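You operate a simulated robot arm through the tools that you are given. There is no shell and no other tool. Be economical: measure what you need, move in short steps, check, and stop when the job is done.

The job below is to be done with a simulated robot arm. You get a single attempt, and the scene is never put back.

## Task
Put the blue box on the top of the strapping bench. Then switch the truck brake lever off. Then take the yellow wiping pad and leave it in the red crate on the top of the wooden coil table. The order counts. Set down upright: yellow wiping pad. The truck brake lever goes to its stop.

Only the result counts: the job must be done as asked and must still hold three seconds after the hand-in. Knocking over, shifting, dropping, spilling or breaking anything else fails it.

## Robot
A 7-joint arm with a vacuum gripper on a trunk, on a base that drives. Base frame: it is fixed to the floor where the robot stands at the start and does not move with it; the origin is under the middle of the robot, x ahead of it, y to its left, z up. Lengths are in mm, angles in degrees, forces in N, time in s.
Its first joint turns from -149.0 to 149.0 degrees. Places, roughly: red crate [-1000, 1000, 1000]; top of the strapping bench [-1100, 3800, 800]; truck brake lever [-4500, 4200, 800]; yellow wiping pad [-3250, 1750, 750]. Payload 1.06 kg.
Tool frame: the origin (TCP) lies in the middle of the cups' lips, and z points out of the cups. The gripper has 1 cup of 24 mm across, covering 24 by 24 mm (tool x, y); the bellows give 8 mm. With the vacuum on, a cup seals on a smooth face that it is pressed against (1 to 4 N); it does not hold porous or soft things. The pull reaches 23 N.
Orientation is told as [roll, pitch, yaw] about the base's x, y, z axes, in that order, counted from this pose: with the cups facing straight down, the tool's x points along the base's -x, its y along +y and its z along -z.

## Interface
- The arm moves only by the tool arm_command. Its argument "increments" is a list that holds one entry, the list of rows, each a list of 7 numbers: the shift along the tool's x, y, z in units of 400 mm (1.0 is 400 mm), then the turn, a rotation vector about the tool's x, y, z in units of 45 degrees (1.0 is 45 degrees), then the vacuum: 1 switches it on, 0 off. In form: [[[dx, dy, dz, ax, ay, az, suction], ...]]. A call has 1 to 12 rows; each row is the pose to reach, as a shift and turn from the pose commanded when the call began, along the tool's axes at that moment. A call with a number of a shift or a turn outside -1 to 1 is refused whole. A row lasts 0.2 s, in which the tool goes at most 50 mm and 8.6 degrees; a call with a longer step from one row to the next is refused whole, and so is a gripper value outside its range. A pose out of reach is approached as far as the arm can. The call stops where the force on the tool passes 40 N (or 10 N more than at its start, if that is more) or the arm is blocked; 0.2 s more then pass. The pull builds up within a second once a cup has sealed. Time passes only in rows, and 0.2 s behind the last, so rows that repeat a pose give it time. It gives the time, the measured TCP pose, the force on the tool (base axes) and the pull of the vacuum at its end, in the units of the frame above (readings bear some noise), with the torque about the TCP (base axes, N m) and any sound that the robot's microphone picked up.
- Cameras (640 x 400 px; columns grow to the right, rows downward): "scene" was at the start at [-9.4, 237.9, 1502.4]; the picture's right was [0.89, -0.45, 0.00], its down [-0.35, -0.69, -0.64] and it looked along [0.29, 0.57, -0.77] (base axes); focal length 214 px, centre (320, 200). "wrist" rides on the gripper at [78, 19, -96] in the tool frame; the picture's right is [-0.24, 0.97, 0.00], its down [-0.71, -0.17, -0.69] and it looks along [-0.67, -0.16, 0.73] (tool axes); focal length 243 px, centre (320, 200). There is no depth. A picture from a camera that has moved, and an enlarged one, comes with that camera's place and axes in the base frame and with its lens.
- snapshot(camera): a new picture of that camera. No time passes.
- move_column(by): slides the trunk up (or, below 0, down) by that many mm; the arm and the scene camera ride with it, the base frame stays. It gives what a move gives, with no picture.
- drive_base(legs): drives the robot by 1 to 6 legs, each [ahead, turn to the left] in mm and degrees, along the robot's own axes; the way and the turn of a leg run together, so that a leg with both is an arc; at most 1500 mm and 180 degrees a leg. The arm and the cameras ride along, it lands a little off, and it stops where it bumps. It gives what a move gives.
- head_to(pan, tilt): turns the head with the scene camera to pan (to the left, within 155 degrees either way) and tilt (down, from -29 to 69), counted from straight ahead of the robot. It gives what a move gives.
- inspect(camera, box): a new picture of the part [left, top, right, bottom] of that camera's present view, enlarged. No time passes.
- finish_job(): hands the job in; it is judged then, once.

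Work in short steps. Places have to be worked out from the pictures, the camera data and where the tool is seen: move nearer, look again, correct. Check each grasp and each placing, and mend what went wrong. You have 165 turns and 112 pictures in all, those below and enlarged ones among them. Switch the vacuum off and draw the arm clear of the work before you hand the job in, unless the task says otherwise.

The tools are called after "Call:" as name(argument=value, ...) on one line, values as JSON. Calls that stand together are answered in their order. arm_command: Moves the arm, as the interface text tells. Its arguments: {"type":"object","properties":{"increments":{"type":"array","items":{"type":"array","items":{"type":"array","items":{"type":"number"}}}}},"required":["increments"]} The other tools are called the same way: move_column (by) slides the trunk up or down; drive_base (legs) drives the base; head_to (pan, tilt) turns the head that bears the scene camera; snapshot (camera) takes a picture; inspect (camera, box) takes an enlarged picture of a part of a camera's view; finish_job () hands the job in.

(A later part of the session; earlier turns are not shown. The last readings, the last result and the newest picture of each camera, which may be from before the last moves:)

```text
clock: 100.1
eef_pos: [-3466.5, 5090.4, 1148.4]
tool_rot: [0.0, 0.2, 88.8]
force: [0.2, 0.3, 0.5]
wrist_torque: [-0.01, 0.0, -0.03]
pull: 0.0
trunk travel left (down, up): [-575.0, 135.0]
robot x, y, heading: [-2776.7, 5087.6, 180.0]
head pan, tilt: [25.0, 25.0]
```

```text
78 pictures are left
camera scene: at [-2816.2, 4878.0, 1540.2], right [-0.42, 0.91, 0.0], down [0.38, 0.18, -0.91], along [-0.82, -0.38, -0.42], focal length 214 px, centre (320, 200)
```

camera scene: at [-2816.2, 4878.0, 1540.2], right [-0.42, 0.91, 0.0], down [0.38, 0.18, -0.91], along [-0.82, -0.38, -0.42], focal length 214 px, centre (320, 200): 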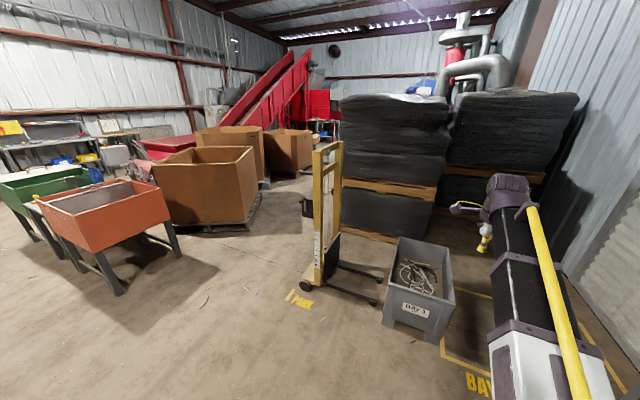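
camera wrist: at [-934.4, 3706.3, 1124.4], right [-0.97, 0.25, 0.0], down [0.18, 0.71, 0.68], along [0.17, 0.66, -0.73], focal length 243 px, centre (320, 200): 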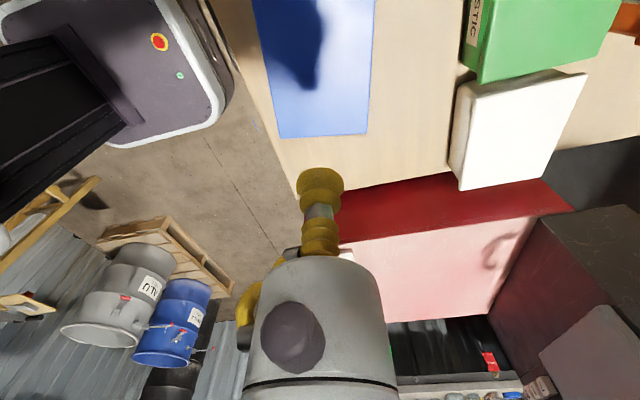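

Call:
inspect(camera="scene", box=[260, 130, 420, 320])

```text
2.11 times, centred on (340, 225) of scene
camera zoom: at [-2816.2, 4878.0, 1540.2], right [-0.42, 0.91, 0.0], down [0.38, 0.18, -0.91], along [-0.82, -0.38, -0.42], focal length 452 px, centre (278, 147)
```

zoom: 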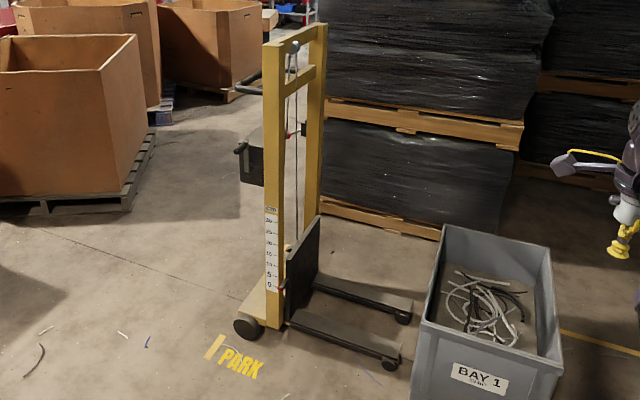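

The lever box sits on the truck's rear (−y) side near (-4150, 4160). I drive round toward (-3440, 3740) to view it from behind.

Call:
drive_base(legs=[[0, 64], [1500, 0]])

Call:
head_to(pan=-105, tilt=35)

Call:
snapshot(camera="scene")

```text
clock: 110.5
eef_pos: [-3726.4, 3089.3, 1148.5]
tool_rot: [0.1, 0.2, 153.4]
force: [-0.8, 0.1, -0.3]
wrist_torque: [0.01, -0.02, -0.04]
pull: 0.0
trunk travel left (down, up): [-575.0, 135.0]
robot x, y, heading: [-3429.5, 3710.2, -115.4]
head pan, tilt: [25.0, 25.0]
```

```text
clock: 112.6
eef_pos: [-3725.7, 3090.7, 1147.4]
tool_rot: [0.1, 0.2, 153.4]
force: [0.1, 0.2, -0.2]
wrist_torque: [0.02, 0.01, 0.0]
pull: 0.3
trunk travel left (down, up): [-575.0, 135.0]
robot x, y, heading: [-3433.0, 3709.6, -115.2]
head pan, tilt: [-105.0, 35.0]
```

```text
76 pictures are left
camera scene: at [-3322.2, 3735.4, 1524.5], right [0.65, 0.76, 0.0], down [0.44, -0.37, -0.82], along [-0.62, 0.53, -0.57], focal length 214 px, centre (320, 200)
```

scene: 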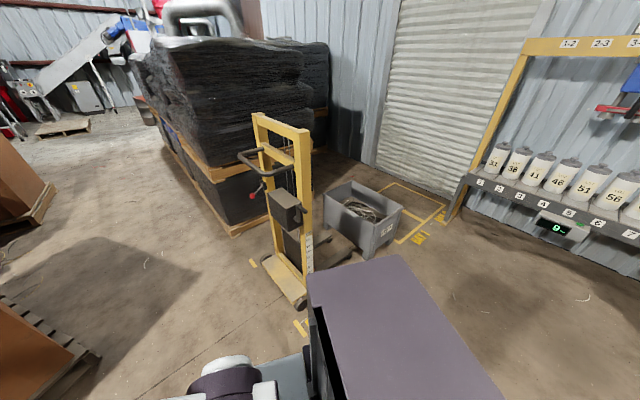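

Call:
inspect(camera="scene", box=[225, 100, 345, 310])

Call:
inspect(camera="scene", box=[240, 180, 320, 230])

```text
1.90 times, centred on (285, 205) of scene
camera zoom: at [-3322.2, 3735.4, 1524.5], right [0.65, 0.76, 0.0], down [0.44, -0.37, -0.82], along [-0.62, 0.53, -0.57], focal length 408 px, centre (387, 190)
```

zoom: 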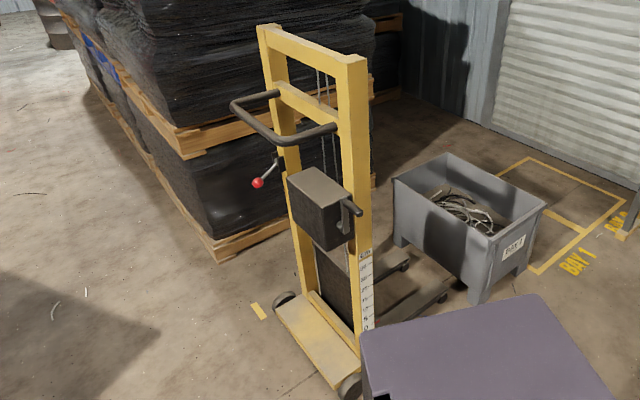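

```text
8.00 times, centred on (280, 205) of scene
camera zoom: at [-3322.2, 3735.4, 1524.5], right [0.65, 0.76, 0.0], down [0.44, -0.37, -0.82], along [-0.62, 0.53, -0.57], focal length 1716 px, centre (640, 160)
```

zoom: 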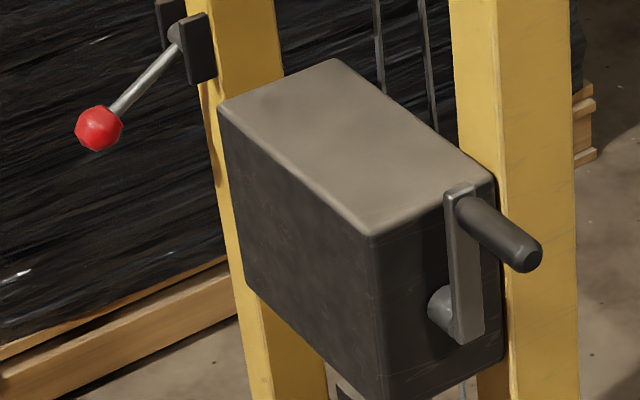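

The brake lever is the red-ball lever on the far post, ball at ≈(-4414, 4121, 800). I drive to about (-4050, 3480), keeping the arm pointing away from the truck.

Call:
drive_base(legs=[[0, -45], [640, 0]])

Call:
head_to(pan=-80, tilt=40)

Call:
snapshot(camera="scene")

```text
clock: 118.3
eef_pos: [-4701.2, 3283.8, 1148.7]
tool_rot: [0.2, 0.2, 107.5]
force: [-0.2, -0.4, 0.1]
wrist_torque: [0.02, 0.01, -0.01]
pull: 0.2
trunk travel left (down, up): [-575.0, 135.0]
robot x, y, heading: [-4048.5, 3503.3, -161.3]
head pan, tilt: [-105.0, 35.0]
```

```text
clock: 119.2
eef_pos: [-4701.5, 3285.4, 1148.5]
tool_rot: [0.1, 0.2, 107.5]
force: [-0.2, -0.6, -0.3]
wrist_torque: [-0.01, 0.01, 0.01]
pull: 0.1
trunk travel left (down, up): [-575.0, 135.0]
robot x, y, heading: [-4048.8, 3507.4, -161.7]
head pan, tilt: [-80.0, 40.0]
```

```text
73 pictures are left
camera scene: at [-3990.7, 3429.9, 1516.9], right [0.88, 0.48, 0.0], down [0.31, -0.56, -0.77], along [-0.37, 0.67, -0.64], focal length 214 px, centre (320, 200)
```

scene: 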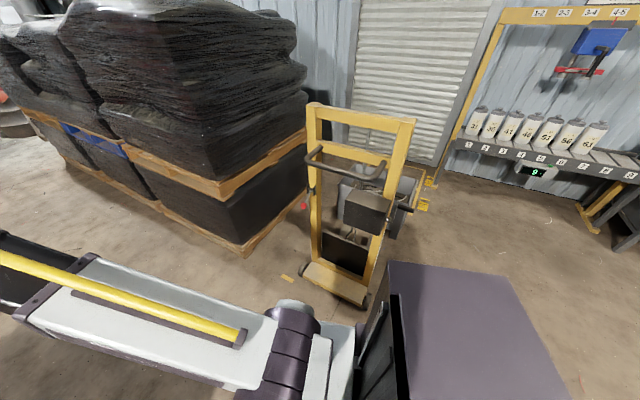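

Call:
inspect(camera="scene", box=[280, 160, 360, 230])

Call:
inspect(camera="scene", box=[270, 90, 430, 310])

```text
5.71 times, centred on (320, 195) of scene
camera zoom: at [-3990.7, 3429.9, 1516.9], right [0.88, 0.48, 0.0], down [0.31, -0.56, -0.77], along [-0.37, 0.67, -0.64], focal length 1226 px, centre (320, 229)
```

zoom: 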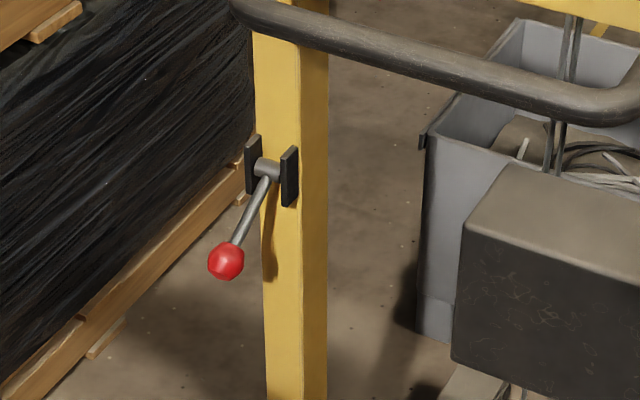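

```text
1.82 times, centred on (350, 200) of scene
camera zoom: at [-3990.7, 3429.9, 1516.9], right [0.88, 0.48, 0.0], down [0.31, -0.56, -0.77], along [-0.37, 0.67, -0.64], focal length 390 px, centre (266, 200)
```

zoom: 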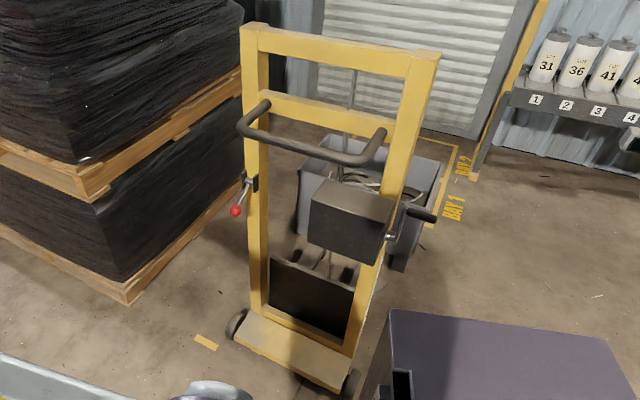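

Triangulated: lever pivot ≈(-4494, 4235, 803), red ball ≈(-4494, 4154, 744), so it points back and down and should swing up to its other stop; the handle bar is above at z≈1014. I turn to face the truck, back off a little, then make the tool horizontal.

Call:
drive_base(legs=[[0, -38], [0, -37], [-110, 0]])

Call:
head_to(pan=-5, tilt=40)

Call:
snapshot(camera="scene")

```text
clock: 123.9
eef_pos: [-4363.7, 3989.8, 1148.9]
tool_rot: [0.1, 0.2, 32.1]
force: [0.6, 0.1, 0.2]
wrist_torque: [0.01, 0.0, 0.0]
pull: 0.0
trunk travel left (down, up): [-575.0, 135.0]
robot x, y, heading: [-3987.6, 3411.8, 123.4]
head pan, tilt: [-80.0, 40.0]
```

```text
clock: 125.4
eef_pos: [-4363.4, 3988.4, 1147.5]
tool_rot: [0.1, 0.1, 32.0]
force: [1.0, -0.5, 0.4]
wrist_torque: [0.02, 0.01, -0.03]
pull: 0.0
trunk travel left (down, up): [-575.0, 135.0]
robot x, y, heading: [-3990.8, 3410.2, 123.5]
head pan, tilt: [-5.0, 40.0]
```

```text
70 pictures are left
camera scene: at [-4145.3, 3355.3, 1516.9], right [0.88, 0.47, 0.0], down [0.3, -0.57, -0.77], along [-0.36, 0.68, -0.64], focal length 214 px, centre (320, 200)
```

scene: 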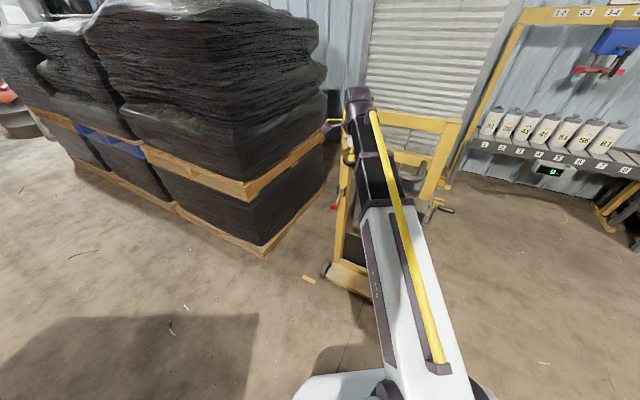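

Arm is clear of the truck. I swing the tool out to the left (west), free space between truck and stack, with tool still down.

Call:
arm_command(increments=[[[0.11, 0.045, 0, 0, 0, 0, 0], [0.22, 0.09, 0, 0, 0, 0, 0], [0.33, 0.135, 0, 0, 0, 0, 0], [0.44, 0.18, 0, 0, 0, 0, 0], [0.55, 0.225, 0, 0, 0, 0, 0], [0.66, 0.27, 0, 0, 0, 0, 0], [0.77, 0.315, 0, 0, 0, 0, 0], [0.857, 0.35, 0, 0, 0, 0, 0], [0.857, 0.35, 0, 0, 0, 0, 0]]])

Call:
move_column(by=-350)

Call:
arm_command(increments=[[[0, 0, 0, -0.18, 0, 0, 0], [0, 0, 0, -0.36, 0, 0, 0], [0, 0, 0, -0.54, 0, 0, 0], [0, 0, 0, -0.72, 0, 0, 0], [0, 0, 0, -0.9, 0, 0, 0], [0, 0, 0, -1.0, 0, 0, 0], [0, 0, 0, -1.0, 0, 0, 0]]])

```text
clock: 127.4
eef_pos: [-4729.7, 3925.4, 1149.8]
tool_rot: [0.1, 0.2, 32.1]
force: [-0.4, -0.6, 0.1]
wrist_torque: [0.0, -0.02, -0.03]
pull: 0.1
trunk travel left (down, up): [-575.0, 135.0]
robot x, y, heading: [-3989.1, 3407.9, 123.3]
head pan, tilt: [-5.0, 40.0]
```

```text
clock: 130.8
eef_pos: [-4729.4, 3927.1, 800.3]
tool_rot: [0.2, 0.2, 32.0]
force: [0.5, 0.4, -0.6]
wrist_torque: [0.0, 0.03, -0.01]
pull: 0.1
trunk travel left (down, up): [-225.0, 485.0]
robot x, y, heading: [-3991.1, 3409.1, 123.2]
head pan, tilt: [-5.0, 40.0]
```

```text
clock: 132.4
eef_pos: [-4730.0, 3925.6, 799.4]
tool_rot: [45.3, 0.2, 32.3]
force: [0.1, -0.2, 0.6]
wrist_torque: [0.02, 0.02, 0.04]
pull: 0.1
trunk travel left (down, up): [-225.0, 485.0]
robot x, y, heading: [-3989.6, 3416.6, 122.9]
head pan, tilt: [-5.0, 40.0]
```

It works; tool at 45°. Another 45° to make it horizontal.

Call:
arm_command(increments=[[[0, 0, 0, -0.18, 0, 0, 0], [0, 0, 0, -0.36, 0, 0, 0], [0, 0, 0, -0.54, 0, 0, 0], [0, 0, 0, -0.72, 0, 0, 0], [0, 0, 0, -0.9, 0, 0, 0], [0, 0, 0, -1.0, 0, 0, 0], [0, 0, 0, -1.0, 0, 0, 0]]])

Call:
snapshot(camera="wrist")

Call:
snapshot(camera="scene")

```text
clock: 134.0
eef_pos: [-4729.3, 3926.8, 799.9]
tool_rot: [90.1, 0.1, 32.1]
force: [-0.5, 0.8, -0.3]
wrist_torque: [0.02, -0.02, -0.02]
pull: 0.1
trunk travel left (down, up): [-225.0, 485.0]
robot x, y, heading: [-3987.6, 3409.3, 123.2]
head pan, tilt: [-5.0, 40.0]
```

```text
69 pictures are left
camera wrist: at [-4745.5, 3803.4, 819.2], right [0.2, 0.13, 0.97], down [0.96, -0.2, -0.18], along [0.17, 0.97, -0.16], focal length 243 px, centre (320, 200)
```

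wrist: 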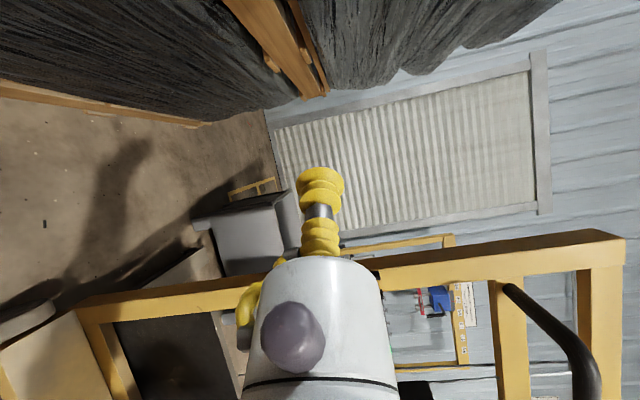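

```text
68 pictures are left
camera scene: at [-4145.3, 3355.2, 1166.9], right [0.88, 0.47, 0.0], down [0.3, -0.57, -0.77], along [-0.36, 0.67, -0.64], focal length 214 px, centre (320, 200)
```

scene: 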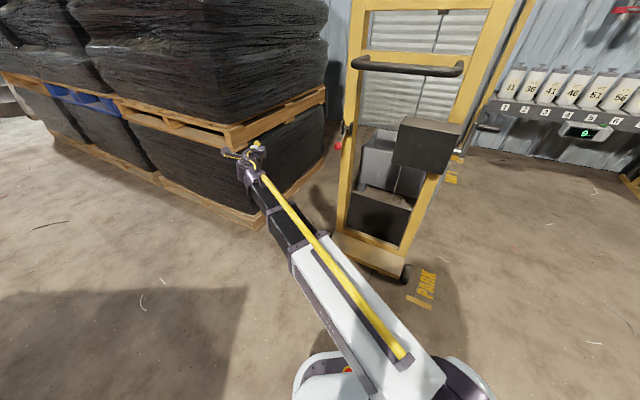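

Tool is horizontal, pointing toward the truck's rear at azimuth ≈122°. I lower to z≈685 and move most of the way toward the spot under the ball.

Call:
arm_command(increments=[[[-0.03, 0.0, 0.0, 0, 0, 0, 0], [-0.06, -0.1, 0.0, 0, 0, 0, 0], [-0.1, -0.2, 0.02, 0, 0, 0, 0], [-0.16, -0.2875, 0.05, 0, 0, 0, 0], [-0.26, -0.2875, 0.08, 0, 0, 0, 0], [-0.36, -0.2875, 0.11, 0, 0, 0, 0], [-0.46, -0.2875, 0.14, 0, 0, 0, 0], [-0.56, -0.2875, 0.18, 0, 0, 0, 0], [-0.62, -0.2875, 0.2, 0, 0, 0, 0], [-0.62, -0.2875, 0.2, 0, 0, 0, 0]]])

Call:
snapshot(camera="wrist")

Call:
snapshot(camera="scene")

```text
clock: 136.2
eef_pos: [-4561.8, 4129.0, 709.5]
tool_rot: [87.8, -0.2, 32.5]
force: [-0.4, -0.1, -0.2]
wrist_torque: [-0.02, -0.01, -0.01]
pull: 0.0
out of reach, approached as far as the arm can: row 2, 3, 4, 5, 6, 7, 8, 9
trunk travel left (down, up): [-225.0, 485.0]
robot x, y, heading: [-3991.3, 3411.2, 123.3]
head pan, tilt: [-5.0, 40.0]
```

```text
67 pictures are left
camera wrist: at [-4578.0, 4005.2, 731.8], right [0.18, 0.16, 0.97], down [0.97, -0.2, -0.14], along [0.17, 0.97, -0.19], focal length 243 px, centre (320, 200)
```

wrist: 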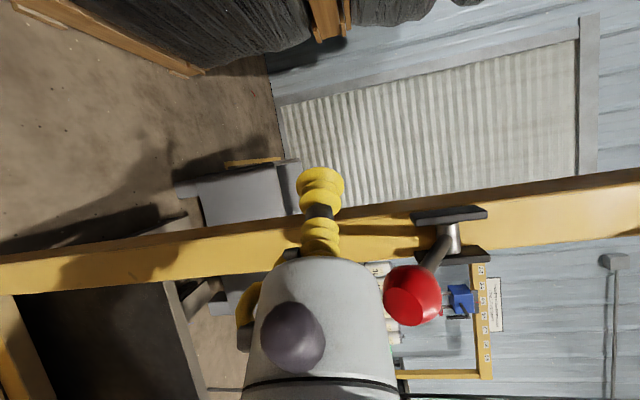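

```text
66 pictures are left
camera scene: at [-4145.3, 3355.2, 1166.9], right [0.88, 0.47, 0.0], down [0.3, -0.57, -0.77], along [-0.36, 0.67, -0.64], focal length 214 px, centre (320, 200)
```

scene: 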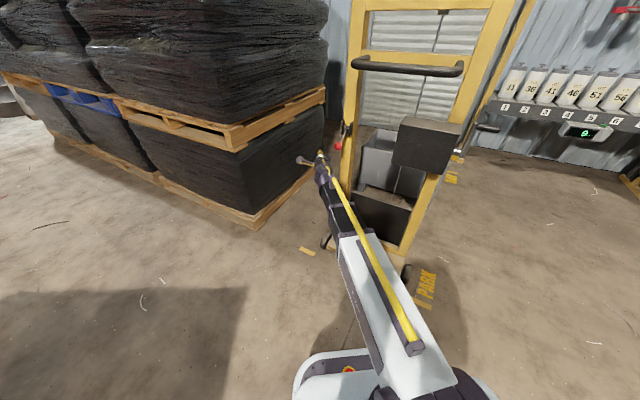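

The wrist hits a joint limit at this height, so I lower the trunk 55 mm, then slide under the ball.

Call:
move_column(by=-55)

Call:
arm_command(increments=[[[-0.06, 0, 0.02, 0, 0, 0, 0], [-0.12, 0, 0.04, 0, 0, 0, 0], [-0.18, 0, 0.055, 0, 0, 0, 0], [-0.18, 0, 0.055, 0, 0, 0, 0]]])

Call:
snapshot(camera="wrist")

```text
clock: 137.2
eef_pos: [-4561.9, 4128.0, 655.2]
tool_rot: [87.9, -0.1, 32.5]
force: [-0.5, -1.1, -0.2]
wrist_torque: [0.03, 0.01, -0.03]
pull: 0.1
trunk travel left (down, up): [-170.0, 540.0]
robot x, y, heading: [-3986.7, 3411.8, 123.2]
head pan, tilt: [-5.0, 40.0]
```

```text
clock: 138.2
eef_pos: [-4511.5, 4186.7, 654.6]
tool_rot: [87.9, -0.1, 32.5]
force: [-0.7, -0.2, 0.4]
wrist_torque: [-0.01, -0.01, -0.01]
pull: 0.1
trunk travel left (down, up): [-170.0, 540.0]
robot x, y, heading: [-3992.4, 3411.0, 123.3]
head pan, tilt: [-5.0, 40.0]
```

```text
65 pictures are left
camera wrist: at [-4528.3, 4063.5, 677.6], right [0.18, 0.16, 0.97], down [0.97, -0.2, -0.14], along [0.17, 0.97, -0.19], focal length 243 px, centre (320, 200)
```

wrist: 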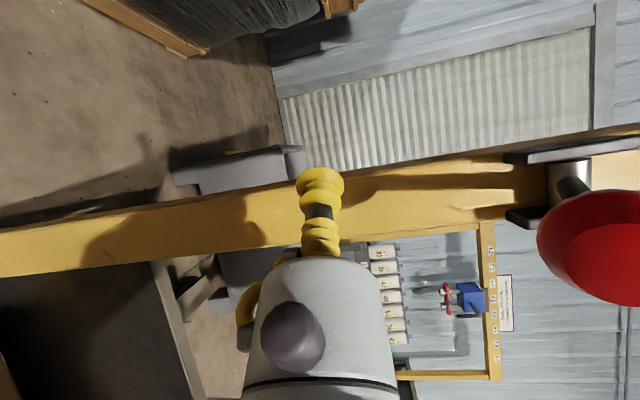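

The tool is right beneath the ball. I lift it toward contact.

Call:
arm_command(increments=[[[0, 0.04, 0, 0, 0, 0, 0], [0, 0.08, 0, 0, 0, 0, 0], [0, 0.12, 0, 0, 0, 0, 0], [0, 0.15, 0, 0, 0, 0, 0], [0, 0.18, 0, 0, 0, 0, 0], [0, 0.21, 0, 0, 0, 0, 0]]])

Call:
snapshot(camera="wrist")

```text
clock: 139.6
eef_pos: [-4515.8, 4187.3, 738.3]
tool_rot: [87.9, -0.2, 32.5]
force: [-0.5, -1.2, -3.3]
wrist_torque: [0.14, 0.07, -0.05]
pull: 0.0
trunk travel left (down, up): [-170.0, 540.0]
robot x, y, heading: [-3989.8, 3413.5, 123.2]
head pan, tilt: [-5.0, 40.0]
```

```text
64 pictures are left
camera wrist: at [-4530.4, 4064.2, 760.1], right [0.18, 0.16, 0.97], down [0.97, -0.2, -0.14], along [0.17, 0.97, -0.19], focal length 243 px, centre (320, 200)
```

wrist: 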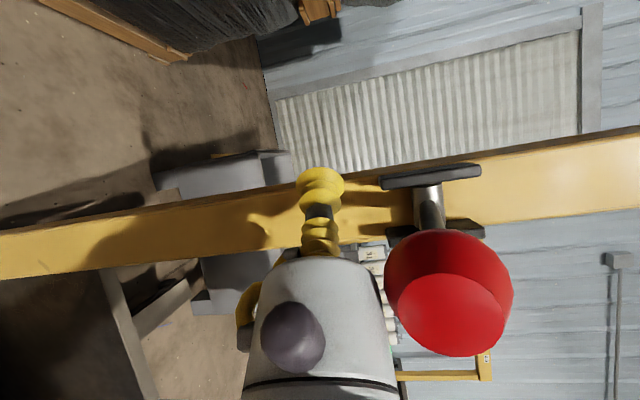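

The ball is riding up (z≈780) with about 3 N. I continue lifting.

Call:
arm_command(increments=[[[0, 0.03, 0, 0, 0, 0, 0], [0, 0.06, 0, 0, 0, 0, 0], [0, 0.09, 0, 0, 0, 0, 0], [0, 0.12, 0, 0, 0, 0, 0], [0, 0.15, 0, 0, 0, 0, 0], [0, 0.18, 0, 0, 0, 0, 0]]])

Call:
snapshot(camera="wrist")

```text
clock: 141.0
eef_pos: [-4517.4, 4190.3, 809.1]
tool_rot: [87.8, 0.0, 32.4]
force: [0.1, 2.4, -4.0]
wrist_torque: [0.13, 0.11, 0.07]
pull: 0.0
trunk travel left (down, up): [-170.0, 540.0]
robot x, y, heading: [-3992.7, 3408.4, 123.4]
head pan, tilt: [-5.0, 40.0]
```

```text
63 pictures are left
camera wrist: at [-4532.6, 4067.3, 831.3], right [0.18, 0.16, 0.97], down [0.97, -0.2, -0.14], along [0.17, 0.97, -0.19], focal length 243 px, centre (320, 200)
```

wrist: 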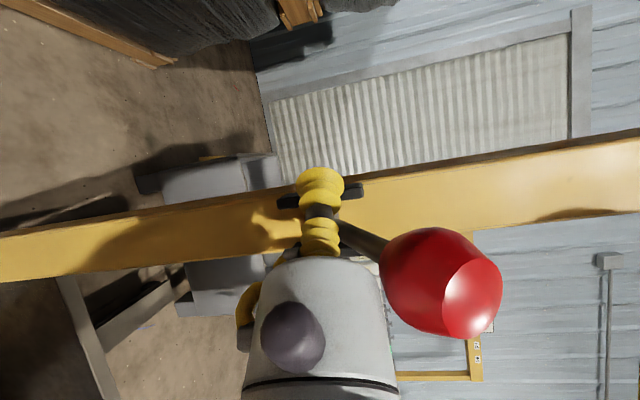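

The lever is now well above horizontal. I keep lifting in small steps watching for the stop.

Call:
arm_command(increments=[[[0, 0.02, 0, 0, 0, 0, 0], [0, 0.04, 0, 0, 0, 0, 0], [0, 0.06, 0, 0, 0, 0, 0], [0, 0.08, 0, 0, 0, 0, 0]]])

Call:
snapshot(camera="wrist")

```text
clock: 141.5
eef_pos: [-4515.9, 4191.5, 808.4]
tool_rot: [86.8, 0.0, 32.4]
force: [-2.7, 1.0, -17.8]
wrist_torque: [0.73, 0.45, -0.03]
pull: 0.2
trunk travel left (down, up): [-170.0, 540.0]
robot x, y, heading: [-3989.2, 3413.0, 123.6]
head pan, tilt: [-5.0, 40.0]
stopped in row 2: the force on the tool passed its limit at 48 N (the readings are from after the stop); the commanded pose is now the measured one
```

```text
62 pictures are left
camera wrist: at [-4532.8, 4067.4, 833.0], right [0.17, 0.17, 0.97], down [0.97, -0.21, -0.13], along [0.18, 0.96, -0.2], focal length 243 px, centre (320, 200)
```

wrist: 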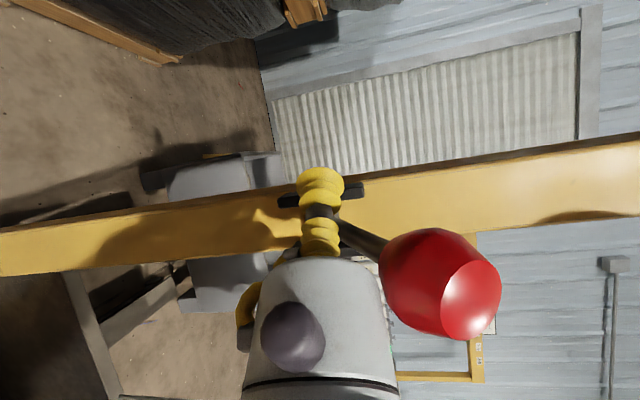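

Stop reached: the contact is at the ball, and it no longer yields. I lower the tool away and check that the lever stays.

Call:
arm_command(increments=[[[0, -0.03, 0, 0, 0, 0, 0], [0, -0.1, 0, 0, 0, 0, 0], [0, -0.2, 0, 0, 0, 0, 0], [0.05, -0.25, -0.05, 0, 0, 0, 0], [0.13, -0.25, -0.1, 0, 0, 0, 0], [0.22, -0.25, -0.15, 0, 0, 0, 0]]])

Call:
snapshot(camera="wrist")

Call:
inspect(camera="scene", box=[300, 90, 400, 170])

```text
clock: 142.9
eef_pos: [-4553.9, 4084.5, 715.2]
tool_rot: [87.1, 0.1, 32.4]
force: [0.0, -1.2, 0.3]
wrist_torque: [0.0, -0.03, 0.04]
pull: 0.1
trunk travel left (down, up): [-170.0, 540.0]
robot x, y, heading: [-3991.2, 3413.6, 123.3]
head pan, tilt: [-5.0, 40.0]
```

```text
61 pictures are left
camera wrist: at [-4570.3, 3962.3, 739.0], right [0.17, 0.17, 0.97], down [0.97, -0.21, -0.14], along [0.18, 0.96, -0.2], focal length 243 px, centre (320, 200)
```

wrist: 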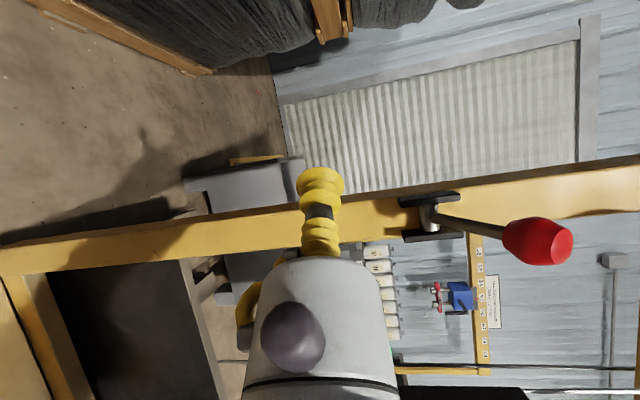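

```text
5.00 times, centred on (350, 130) of scene
camera zoom: at [-4145.2, 3355.2, 1111.9], right [0.88, 0.47, 0.0], down [0.3, -0.57, -0.77], along [-0.36, 0.67, -0.64], focal length 1072 px, centre (170, 550)
```

zoom: 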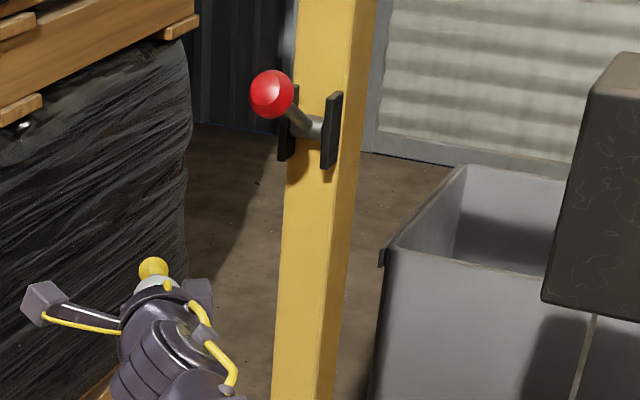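

The lever holds in its upper position. I retract west, raise the trunk and turn the tool down again.

Call:
arm_command(increments=[[[0.1, 0, -0.02, 0, 0, 0, 0], [0.2, 0, -0.04, 0, 0, 0, 0], [0.3, 0, -0.06, 0, 0, 0, 0], [0.4, 0, -0.08, 0, 0, 0, 0], [0.5, 0, -0.1, 0, 0, 0, 0], [0.58, 0, -0.1, 0, 0, 0, 0], [0.58, 0, -0.1, 0, 0, 0, 0]]])

Call:
move_column(by=405)

Call:
arm_command(increments=[[[0, 0, 0, 0.18, 0, 0, 0], [0, 0, 0, 0.36, 0, 0, 0], [0, 0, 0, 0.54, 0, 0, 0], [0, 0, 0, 0.72, 0, 0, 0], [0, 0, 0, 0.9, 0, 0, 0], [0, 0, 0, 1.0, 0, 0, 0], [0, 0, 0, 1.0, 0, 0, 0]]])

Call:
arm_command(increments=[[[0, 0, 0, 0.18, 0, 0, 0], [0, 0, 0, 0.36, 0, 0, 0], [0, 0, 0, 0.54, 0, 0, 0], [0, 0, 0, 0.72, 0, 0, 0], [0, 0, 0, 0.9, 0, 0, 0], [0, 0, 0, 0.94, 0, 0, 0], [0, 0, 0, 0.94, 0, 0, 0]]])

```text
clock: 144.5
eef_pos: [-4729.4, 3925.9, 716.4]
tool_rot: [87.0, -0.1, 32.3]
force: [-0.5, 0.4, -0.1]
wrist_torque: [0.04, 0.01, 0.02]
pull: 0.1
trunk travel left (down, up): [-170.0, 540.0]
robot x, y, heading: [-3986.1, 3410.4, 123.5]
head pan, tilt: [-5.0, 40.0]
```

```text
refused: 405 is not a number from -400 to 400
```

```text
clock: 146.1
eef_pos: [-4728.9, 3928.7, 717.7]
tool_rot: [41.9, -0.1, 32.4]
force: [-0.6, 0.0, 0.1]
wrist_torque: [0.02, -0.01, -0.01]
pull: 0.0
trunk travel left (down, up): [-170.0, 540.0]
robot x, y, heading: [-3985.6, 3413.1, 123.1]
head pan, tilt: [-5.0, 40.0]
```

```text
clock: 147.7
eef_pos: [-4728.9, 3927.9, 716.8]
tool_rot: [-0.3, -0.1, 32.4]
force: [0.2, 0.7, -1.0]
wrist_torque: [0.0, 0.01, 0.0]
pull: 0.0
trunk travel left (down, up): [-170.0, 540.0]
robot x, y, heading: [-3986.5, 3410.9, 123.4]
head pan, tilt: [-5.0, 40.0]
```

Trunk up 400 mm, then bring the arm back to the front, and look toward the wiping pad's area.

Call:
move_column(by=400)

Call:
arm_command(increments=[[[-0.11, -0.045, 0, 0, 0, 0, 0], [-0.22, -0.09, 0, 0, 0, 0, 0], [-0.33, -0.135, 0, 0, 0, 0, 0], [-0.44, -0.18, 0, 0, 0, 0, 0], [-0.55, -0.225, 0, 0, 0, 0, 0], [-0.66, -0.27, 0, 0, 0, 0, 0], [-0.77, -0.315, 0, 0, 0, 0, 0], [-0.857, -0.35, -0.06, 0, 0, 0, 0], [-0.857, -0.35, -0.08, 0, 0, 0, 0]]])

Call:
head_to(pan=150, tilt=30)

Call:
snapshot(camera="scene")

```text
clock: 151.5
eef_pos: [-4729.1, 3929.3, 1117.9]
tool_rot: [-0.3, 0.0, 32.4]
force: [1.0, -0.3, -1.1]
wrist_torque: [-0.02, 0.0, 0.0]
pull: 0.1
trunk travel left (down, up): [-570.0, 140.0]
robot x, y, heading: [-3986.9, 3413.1, 123.4]
head pan, tilt: [-5.0, 40.0]
```

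```text
clock: 153.5
eef_pos: [-4364.7, 3994.4, 1151.0]
tool_rot: [-0.2, -0.1, 32.4]
force: [0.2, -0.2, -0.6]
wrist_torque: [0.0, -0.03, 0.02]
pull: 0.0
trunk travel left (down, up): [-570.0, 140.0]
robot x, y, heading: [-3988.0, 3413.3, 123.3]
head pan, tilt: [-5.0, 40.0]
```

```text
clock: 155.9
eef_pos: [-4364.7, 3993.1, 1152.1]
tool_rot: [-0.2, -0.1, 32.3]
force: [-0.1, 0.1, -0.8]
wrist_torque: [-0.03, -0.01, 0.03]
pull: 0.1
trunk travel left (down, up): [-570.0, 140.0]
robot x, y, heading: [-3986.3, 3411.1, 123.2]
head pan, tilt: [150.0, 30.0]
```

```text
59 pictures are left
camera scene: at [-4099.8, 3189.9, 1527.2], right [-1.0, -0.06, 0.0], down [-0.03, 0.5, -0.87], along [0.05, -0.86, -0.5], focal length 214 px, centre (320, 200)
```

scene: 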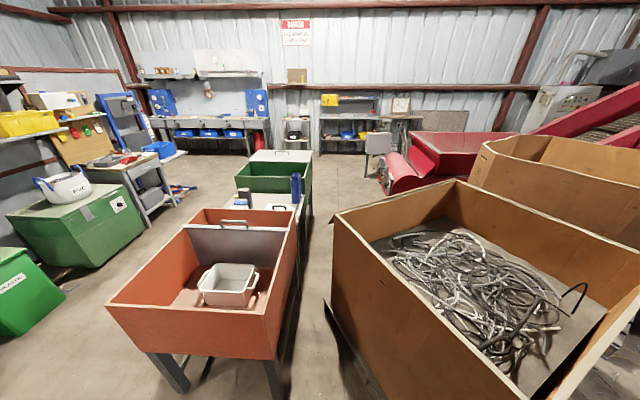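

The pad should project near (222,191), between the orange and green bins. I enlarge.

Call:
inspect(camera="scene", box=[170, 140, 330, 240])

```text
4.00 times, centred on (250, 190) of scene
camera zoom: at [-4099.8, 3189.9, 1527.2], right [-1.0, -0.06, 0.0], down [-0.03, 0.5, -0.87], along [0.05, -0.86, -0.5], focal length 858 px, centre (600, 240)
```

zoom: 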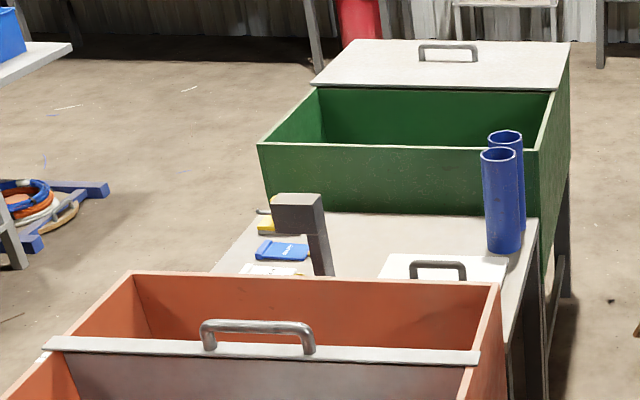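

A yellow pad lies near (-3390, 1836) on a small table between the bins, reachable from its east side. I drive round: east first, then south.

Call:
drive_base(legs=[[0, -67], [0, -67.5], [1310, 0], [0, -77], [900, 0]])

Call:
head_to(pan=-50, tilt=35)

Call:
snapshot(camera="scene")

```text
clock: 175.8
eef_pos: [-2611.4, 1587.6, 1151.8]
tool_rot: [-0.1, -0.1, -177.8]
force: [0.1, 0.5, -0.1]
wrist_torque: [0.03, 0.0, -0.04]
pull: 0.1
trunk travel left (down, up): [-570.0, 140.0]
robot x, y, heading: [-2641.5, 2280.8, -86.8]
head pan, tilt: [150.0, 30.0]
```

```text
clock: 178.8
eef_pos: [-2611.3, 1587.1, 1151.9]
tool_rot: [-0.2, -0.1, -177.9]
force: [0.5, -1.1, -0.9]
wrist_torque: [-0.02, 0.04, -0.01]
pull: 0.1
trunk travel left (down, up): [-570.0, 140.0]
robot x, y, heading: [-2641.1, 2277.7, -86.9]
head pan, tilt: [-50.0, 35.0]
```

```text
57 pictures are left
camera scene: at [-2539.1, 2272.9, 1519.5], right [-0.68, 0.73, 0.0], down [0.42, 0.39, -0.82], along [-0.6, -0.56, -0.57], focal length 214 px, centre (320, 200)
```

scene: 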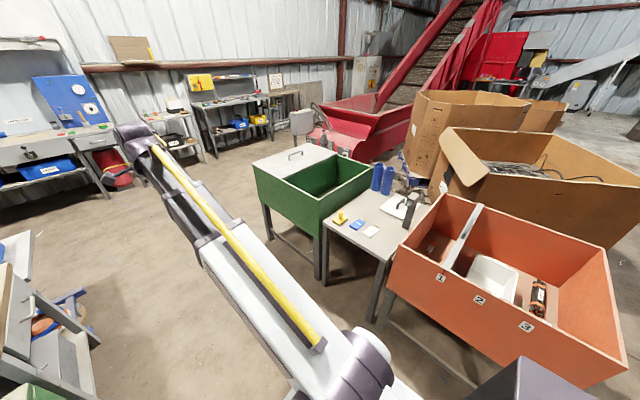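

Call:
inspect(camera="scene", box=[310, 150, 450, 270])

```text
3.33 times, centred on (380, 210) of scene
camera zoom: at [-2539.1, 2272.9, 1519.5], right [-0.68, 0.73, 0.0], down [0.42, 0.39, -0.82], along [-0.6, -0.56, -0.57], focal length 715 px, centre (120, 167)
```

zoom: 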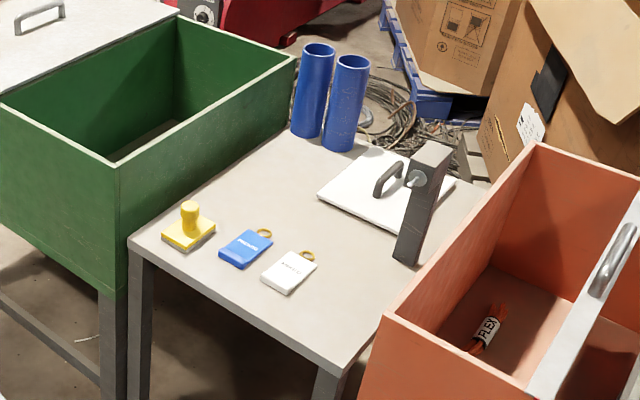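

The yellow pad, with a knob on top, is at about (-3283, 1732, 750). I drive ahead 530 mm and turn right to face it.

Call:
drive_base(legs=[[530, 0], [0, -46], [0, -47]])

Call:
head_to(pan=0, tilt=50)

Call:
snapshot(camera="scene")

Call:
snapshot(camera="wrist")

```text
clock: 186.1
eef_pos: [-3310.4, 1763.8, 1151.7]
tool_rot: [-0.2, -0.2, 89.1]
force: [0.3, -0.2, -0.5]
wrist_torque: [-0.02, 0.03, -0.03]
pull: 0.1
trunk travel left (down, up): [-570.0, 140.0]
robot x, y, heading: [-2618.0, 1758.6, -179.9]
head pan, tilt: [-50.0, 35.0]
```

```text
clock: 187.2
eef_pos: [-3309.9, 1762.9, 1151.5]
tool_rot: [-0.2, -0.1, 89.2]
force: [-0.3, 0.1, 0.1]
wrist_torque: [0.02, -0.01, 0.01]
pull: 0.1
trunk travel left (down, up): [-570.0, 140.0]
robot x, y, heading: [-2614.8, 1762.4, -179.9]
head pan, tilt: [0.0, 50.0]
```

```text
55 pictures are left
camera scene: at [-2647.5, 1589.6, 1497.7], right [0.0, 1.0, 0.0], down [0.77, 0.0, -0.64], along [-0.64, 0.0, -0.77], focal length 214 px, centre (320, 200)
```

scene: 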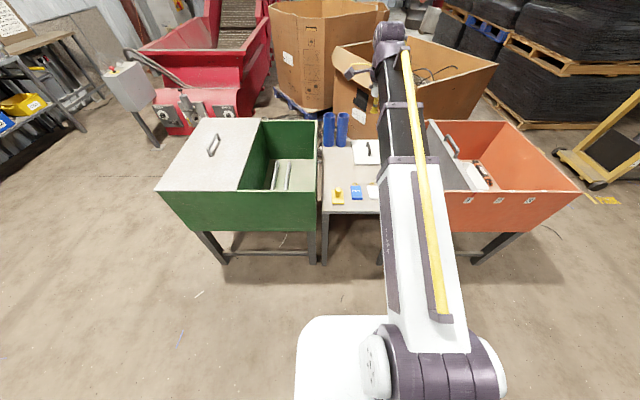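

```text
54 pictures are left
camera wrist: at [-3331.5, 1685.1, 1247.1], right [-0.97, 0.25, 0.0], down [0.18, 0.7, 0.69], along [0.17, 0.66, -0.73], focal length 243 px, centre (320, 200)
```

wrist: 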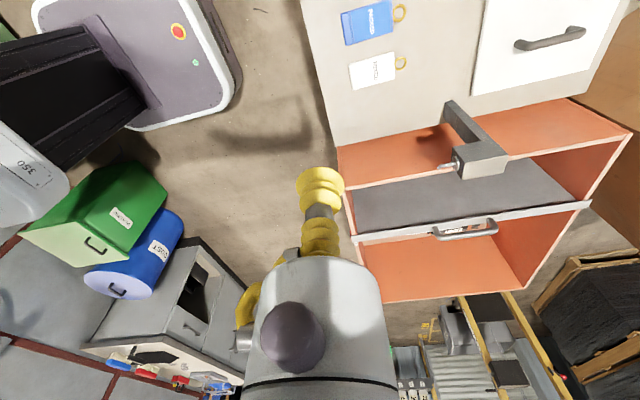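

I enlarge the pad in the scene view.

Call:
inspect(camera="scene", box=[315, 165, 387, 210])

```text
8.89 times, centred on (351, 188) of scene
camera zoom: at [-2647.5, 1589.6, 1497.7], right [0.0, 1.0, 0.0], down [0.77, 0.0, -0.64], along [-0.64, 0.0, -0.77], focal length 1906 px, centre (44, 311)
```

zoom: 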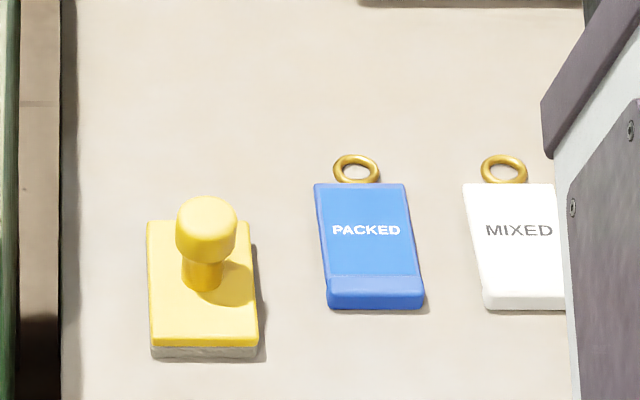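

Triangulation gives the pad plate at ≈(-3355, 1680, 672) and the knob's flat top at z≈731. The green bin rim (z≈800) lies close on the camera's side, so I rotate the tool to bring the camera forward and move above the knob.

Call:
arm_command(increments=[[[0.05, 0.03, 0, 0, 0, 0.17, 0], [0.1, 0.06, 0, 0, 0, 0.34, 0], [0.15, 0.08, 0, 0, 0, 0.51, 0], [0.2, 0.11, 0, 0, 0, 0.68, 0], [0.209, 0.11, 0, 0, 0, 0.85, 0], [0.209, 0.11, 0, 0, 0, 1.0, 0], [0.209, 0.11, 0, 0, 0, 1.0, 0]]])

Call:
move_column(by=-270)

Call:
snapshot(camera="wrist")

Call:
snapshot(camera="scene")

```text
clock: 188.8
eef_pos: [-3355.0, 1681.6, 1151.5]
tool_rot: [-0.1, -0.2, 44.1]
force: [-0.6, 0.4, 0.1]
wrist_torque: [0.0, -0.01, 0.01]
pull: 0.1
trunk travel left (down, up): [-570.0, 140.0]
robot x, y, heading: [-2618.6, 1762.6, -179.7]
head pan, tilt: [0.0, 50.0]
```

```text
clock: 191.6
eef_pos: [-3355.6, 1682.9, 881.3]
tool_rot: [-0.2, -0.1, 44.2]
force: [0.1, -0.4, -1.0]
wrist_torque: [-0.02, -0.01, -0.03]
pull: 0.0
trunk travel left (down, up): [-300.0, 410.0]
robot x, y, heading: [-2620.1, 1758.7, -179.7]
head pan, tilt: [0.0, 50.0]
```

```text
52 pictures are left
camera wrist: at [-3426.2, 1639.4, 976.3], right [-0.51, 0.86, 0.0], down [0.62, 0.37, 0.69], along [0.59, 0.35, -0.73], focal length 243 px, centre (320, 200)
```

wrist: 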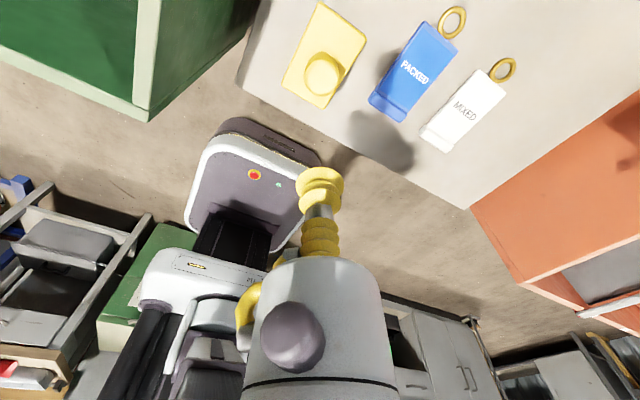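

```text
51 pictures are left
camera scene: at [-2647.4, 1589.5, 1227.7], right [0.0, 1.0, 0.0], down [0.77, 0.0, -0.64], along [-0.64, 0.0, -0.77], focal length 214 px, centre (320, 200)
```

scene: 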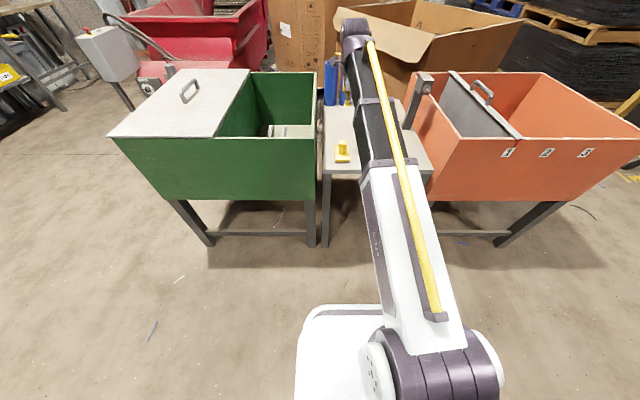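

Knob projects to ≈(-3365, 1680). I enlarge both views to refine.

Call:
inspect(camera="scene", box=[310, 120, 374, 160])

Call:
inspect(camera="wrist", box=[260, 0, 420, 100])

```text
10.00 times, centred on (342, 140) of scene
camera zoom: at [-2647.4, 1589.5, 1227.7], right [0.0, 1.0, 0.0], down [0.77, 0.0, -0.64], along [-0.64, 0.0, -0.77], focal length 2145 px, centre (100, 800)
```

zoom: 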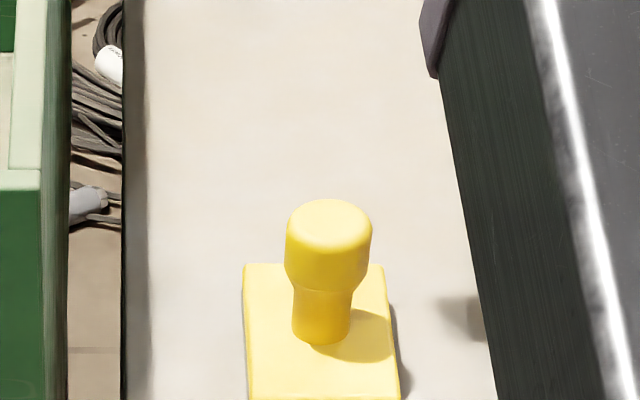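

```text
4.00 times, centred on (340, 50) of wrist
camera zoom: at [-3426.2, 1639.4, 976.3], right [-0.51, 0.86, 0.0], down [0.62, 0.37, 0.69], along [0.59, 0.35, -0.73], focal length 970 px, centre (240, 800)
```

zoom: 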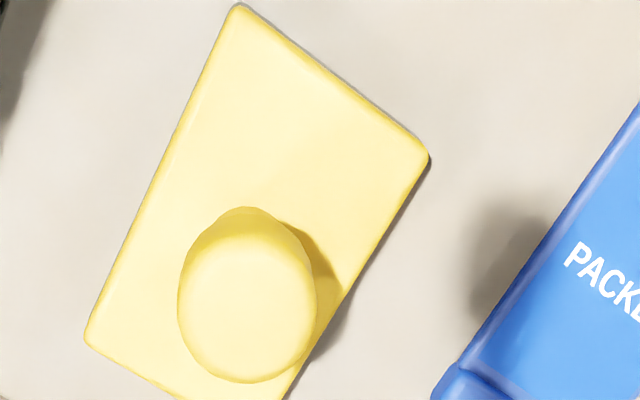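

Refined: knob top centre at (-3362, 1679, 724). I descend to just above it.

Call:
arm_command(increments=[[[0.0186, 0.004, 0.1, 0, 0, 0, 0], [0.0186, 0.004, 0.2, 0, 0, 0, 0], [0.0186, 0.004, 0.28, 0, 0, 0, 0], [0.0186, 0.004, 0.35, 0, 0, 0, 1], [0.0186, 0.004, 0.35, 0, 0, 0, 1]]])

Call:
snapshot(camera="wrist")

Call:
inspect(camera="scene", box=[310, 110, 374, 160])

```text
clock: 192.8
eef_pos: [-3360.1, 1677.4, 741.2]
tool_rot: [-0.1, -0.2, 44.3]
force: [-0.9, -0.2, -0.5]
wrist_torque: [0.0, -0.01, 0.04]
pull: 0.1
trunk travel left (down, up): [-300.0, 410.0]
robot x, y, heading: [-2613.3, 1761.1, -180.0]
head pan, tilt: [0.0, 50.0]
```

```text
48 pictures are left
camera wrist: at [-3431.3, 1636.2, 835.6], right [-0.51, 0.86, 0.0], down [0.62, 0.37, 0.69], along [0.59, 0.35, -0.73], focal length 243 px, centre (320, 200)
```

wrist: 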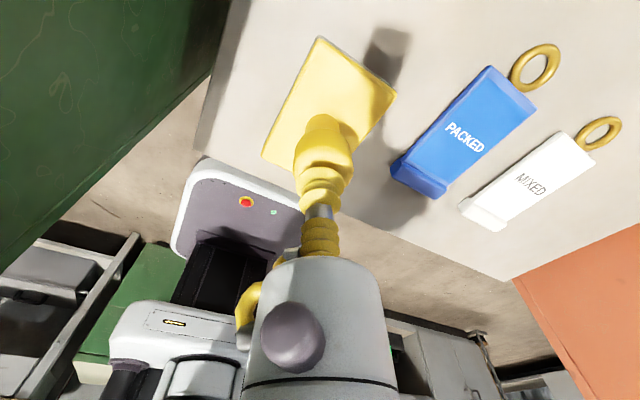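

```text
8.00 times, centred on (342, 135) of scene
camera zoom: at [-2647.4, 1589.5, 1227.7], right [0.0, 1.0, 0.0], down [0.77, 0.0, -0.64], along [-0.64, 0.0, -0.77], focal length 1716 px, centre (144, 720)
```

zoom: 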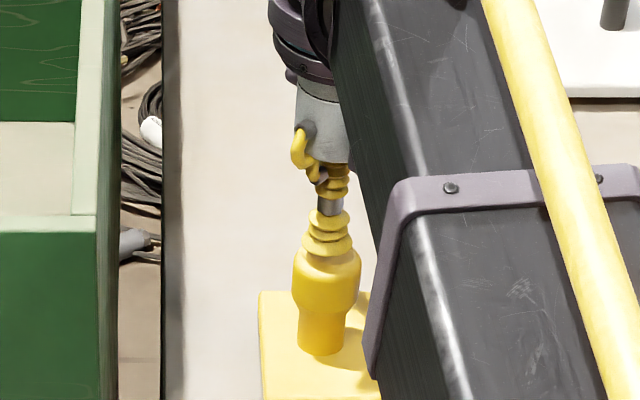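

The cup is centred over the knob. I go down slowly with vacuum on.

Call:
arm_command(increments=[[[0, 0, 0.012, 0, 0, 0, 1], [0, 0, 0.024, 0, 0, 0, 1], [0, 0, 0.034, 0, 0, 0, 1], [0, 0, 0.042, 0, 0, 0, 1], [0, 0, 0.042, 0, 0, 0, 1]]])

```text
clock: 194.0
eef_pos: [-3361.1, 1676.2, 726.3]
tool_rot: [0.0, -0.1, 44.4]
force: [-1.2, -5.9, 18.4]
wrist_torque: [0.2, 0.05, 0.05]
pull: 22.6
trunk travel left (down, up): [-300.0, 410.0]
robot x, y, heading: [-2616.5, 1759.9, -179.8]
head pan, tilt: [0.0, 50.0]
```

Sealed with full pull. I lift it gently.

Call:
arm_command(increments=[[[0, 0, -0.02, 0, 0, 0, 1], [0, 0, -0.04, 0, 0, 0, 1], [0, 0, -0.08, 0, 0, 0, 1], [0, 0, -0.16, 0, 0, 0, 1], [0, 0, -0.26, 0, 0, 0, 1], [0, 0, -0.36, 0, 0, 0, 1], [0, 0, -0.4, 0, 0, 0, 1], [0, 0, -0.4, 0, 0, 0, 1]]])

Call:
snapshot(camera="wrist")

```text
clock: 195.8
eef_pos: [-3360.0, 1678.2, 883.7]
tool_rot: [0.0, -0.1, 44.2]
force: [-0.6, 0.5, -1.0]
wrist_torque: [0.01, 0.0, -0.01]
pull: 22.5
trunk travel left (down, up): [-300.0, 410.0]
robot x, y, heading: [-2613.8, 1756.5, -179.7]
head pan, tilt: [0.0, 50.0]
```

```text
46 pictures are left
camera wrist: at [-3431.5, 1637.0, 978.9], right [-0.51, 0.86, 0.0], down [0.62, 0.37, 0.69], along [0.59, 0.35, -0.73], focal length 243 px, centre (320, 200)
```

wrist: 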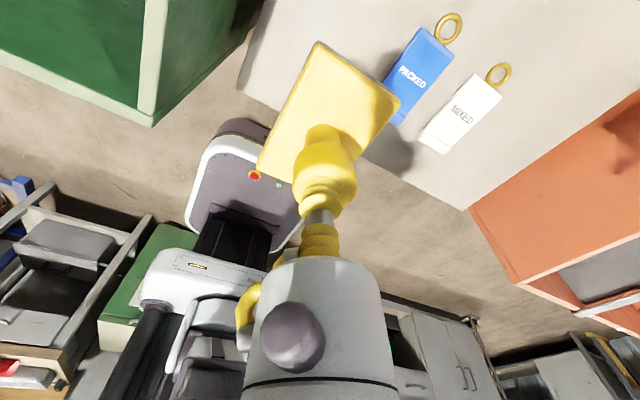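

The pad is held upright (about 0.1 kg). I raise the trunk and drive round the partition's south end: first south.

Call:
move_column(by=330)

Call:
drive_base(legs=[[0, 45], [0, 45], [1200, 0]])

Call:
head_to(pan=25, tilt=20)

Call:
snapshot(camera="scene")

```text
clock: 199.0
eef_pos: [-3361.8, 1678.3, 1212.6]
tool_rot: [0.0, -0.2, 44.3]
force: [-0.9, -0.2, -1.1]
wrist_torque: [0.01, -0.02, -0.03]
pull: 23.3
trunk travel left (down, up): [-630.0, 80.0]
robot x, y, heading: [-2617.4, 1763.1, -179.7]
head pan, tilt: [0.0, 50.0]
```

```text
clock: 209.2
eef_pos: [-2511.8, -166.4, 1214.0]
tool_rot: [-0.1, -0.2, 134.8]
force: [-0.7, 0.4, 0.2]
wrist_torque: [-0.03, -0.05, -0.05]
pull: 22.2
trunk travel left (down, up): [-630.0, 80.0]
robot x, y, heading: [-2601.9, 577.6, -89.8]
head pan, tilt: [0.0, 50.0]
```

```text
clock: 210.1
eef_pos: [-2513.0, -166.2, 1213.6]
tool_rot: [-0.2, -0.2, 134.8]
force: [0.3, -0.1, -1.3]
wrist_torque: [0.01, -0.01, 0.0]
pull: 22.4
trunk travel left (down, up): [-630.0, 80.0]
robot x, y, heading: [-2602.4, 577.9, -89.3]
head pan, tilt: [25.0, 20.0]
```

```text
45 pictures are left
camera scene: at [-2390.3, 538.7, 1603.2], right [-0.9, -0.43, 0.0], down [-0.15, 0.31, -0.94], along [0.41, -0.85, -0.34], focal length 214 px, centre (320, 200)
```

scene: 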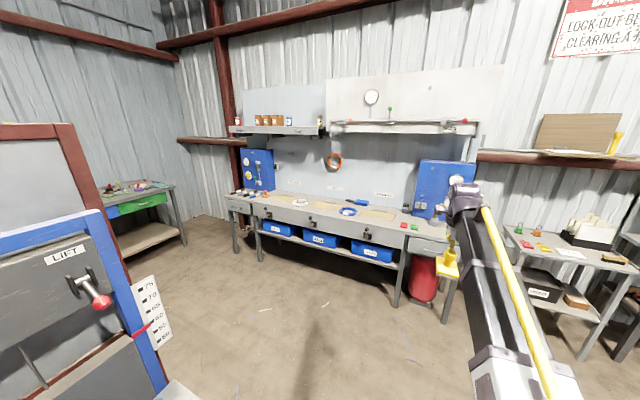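

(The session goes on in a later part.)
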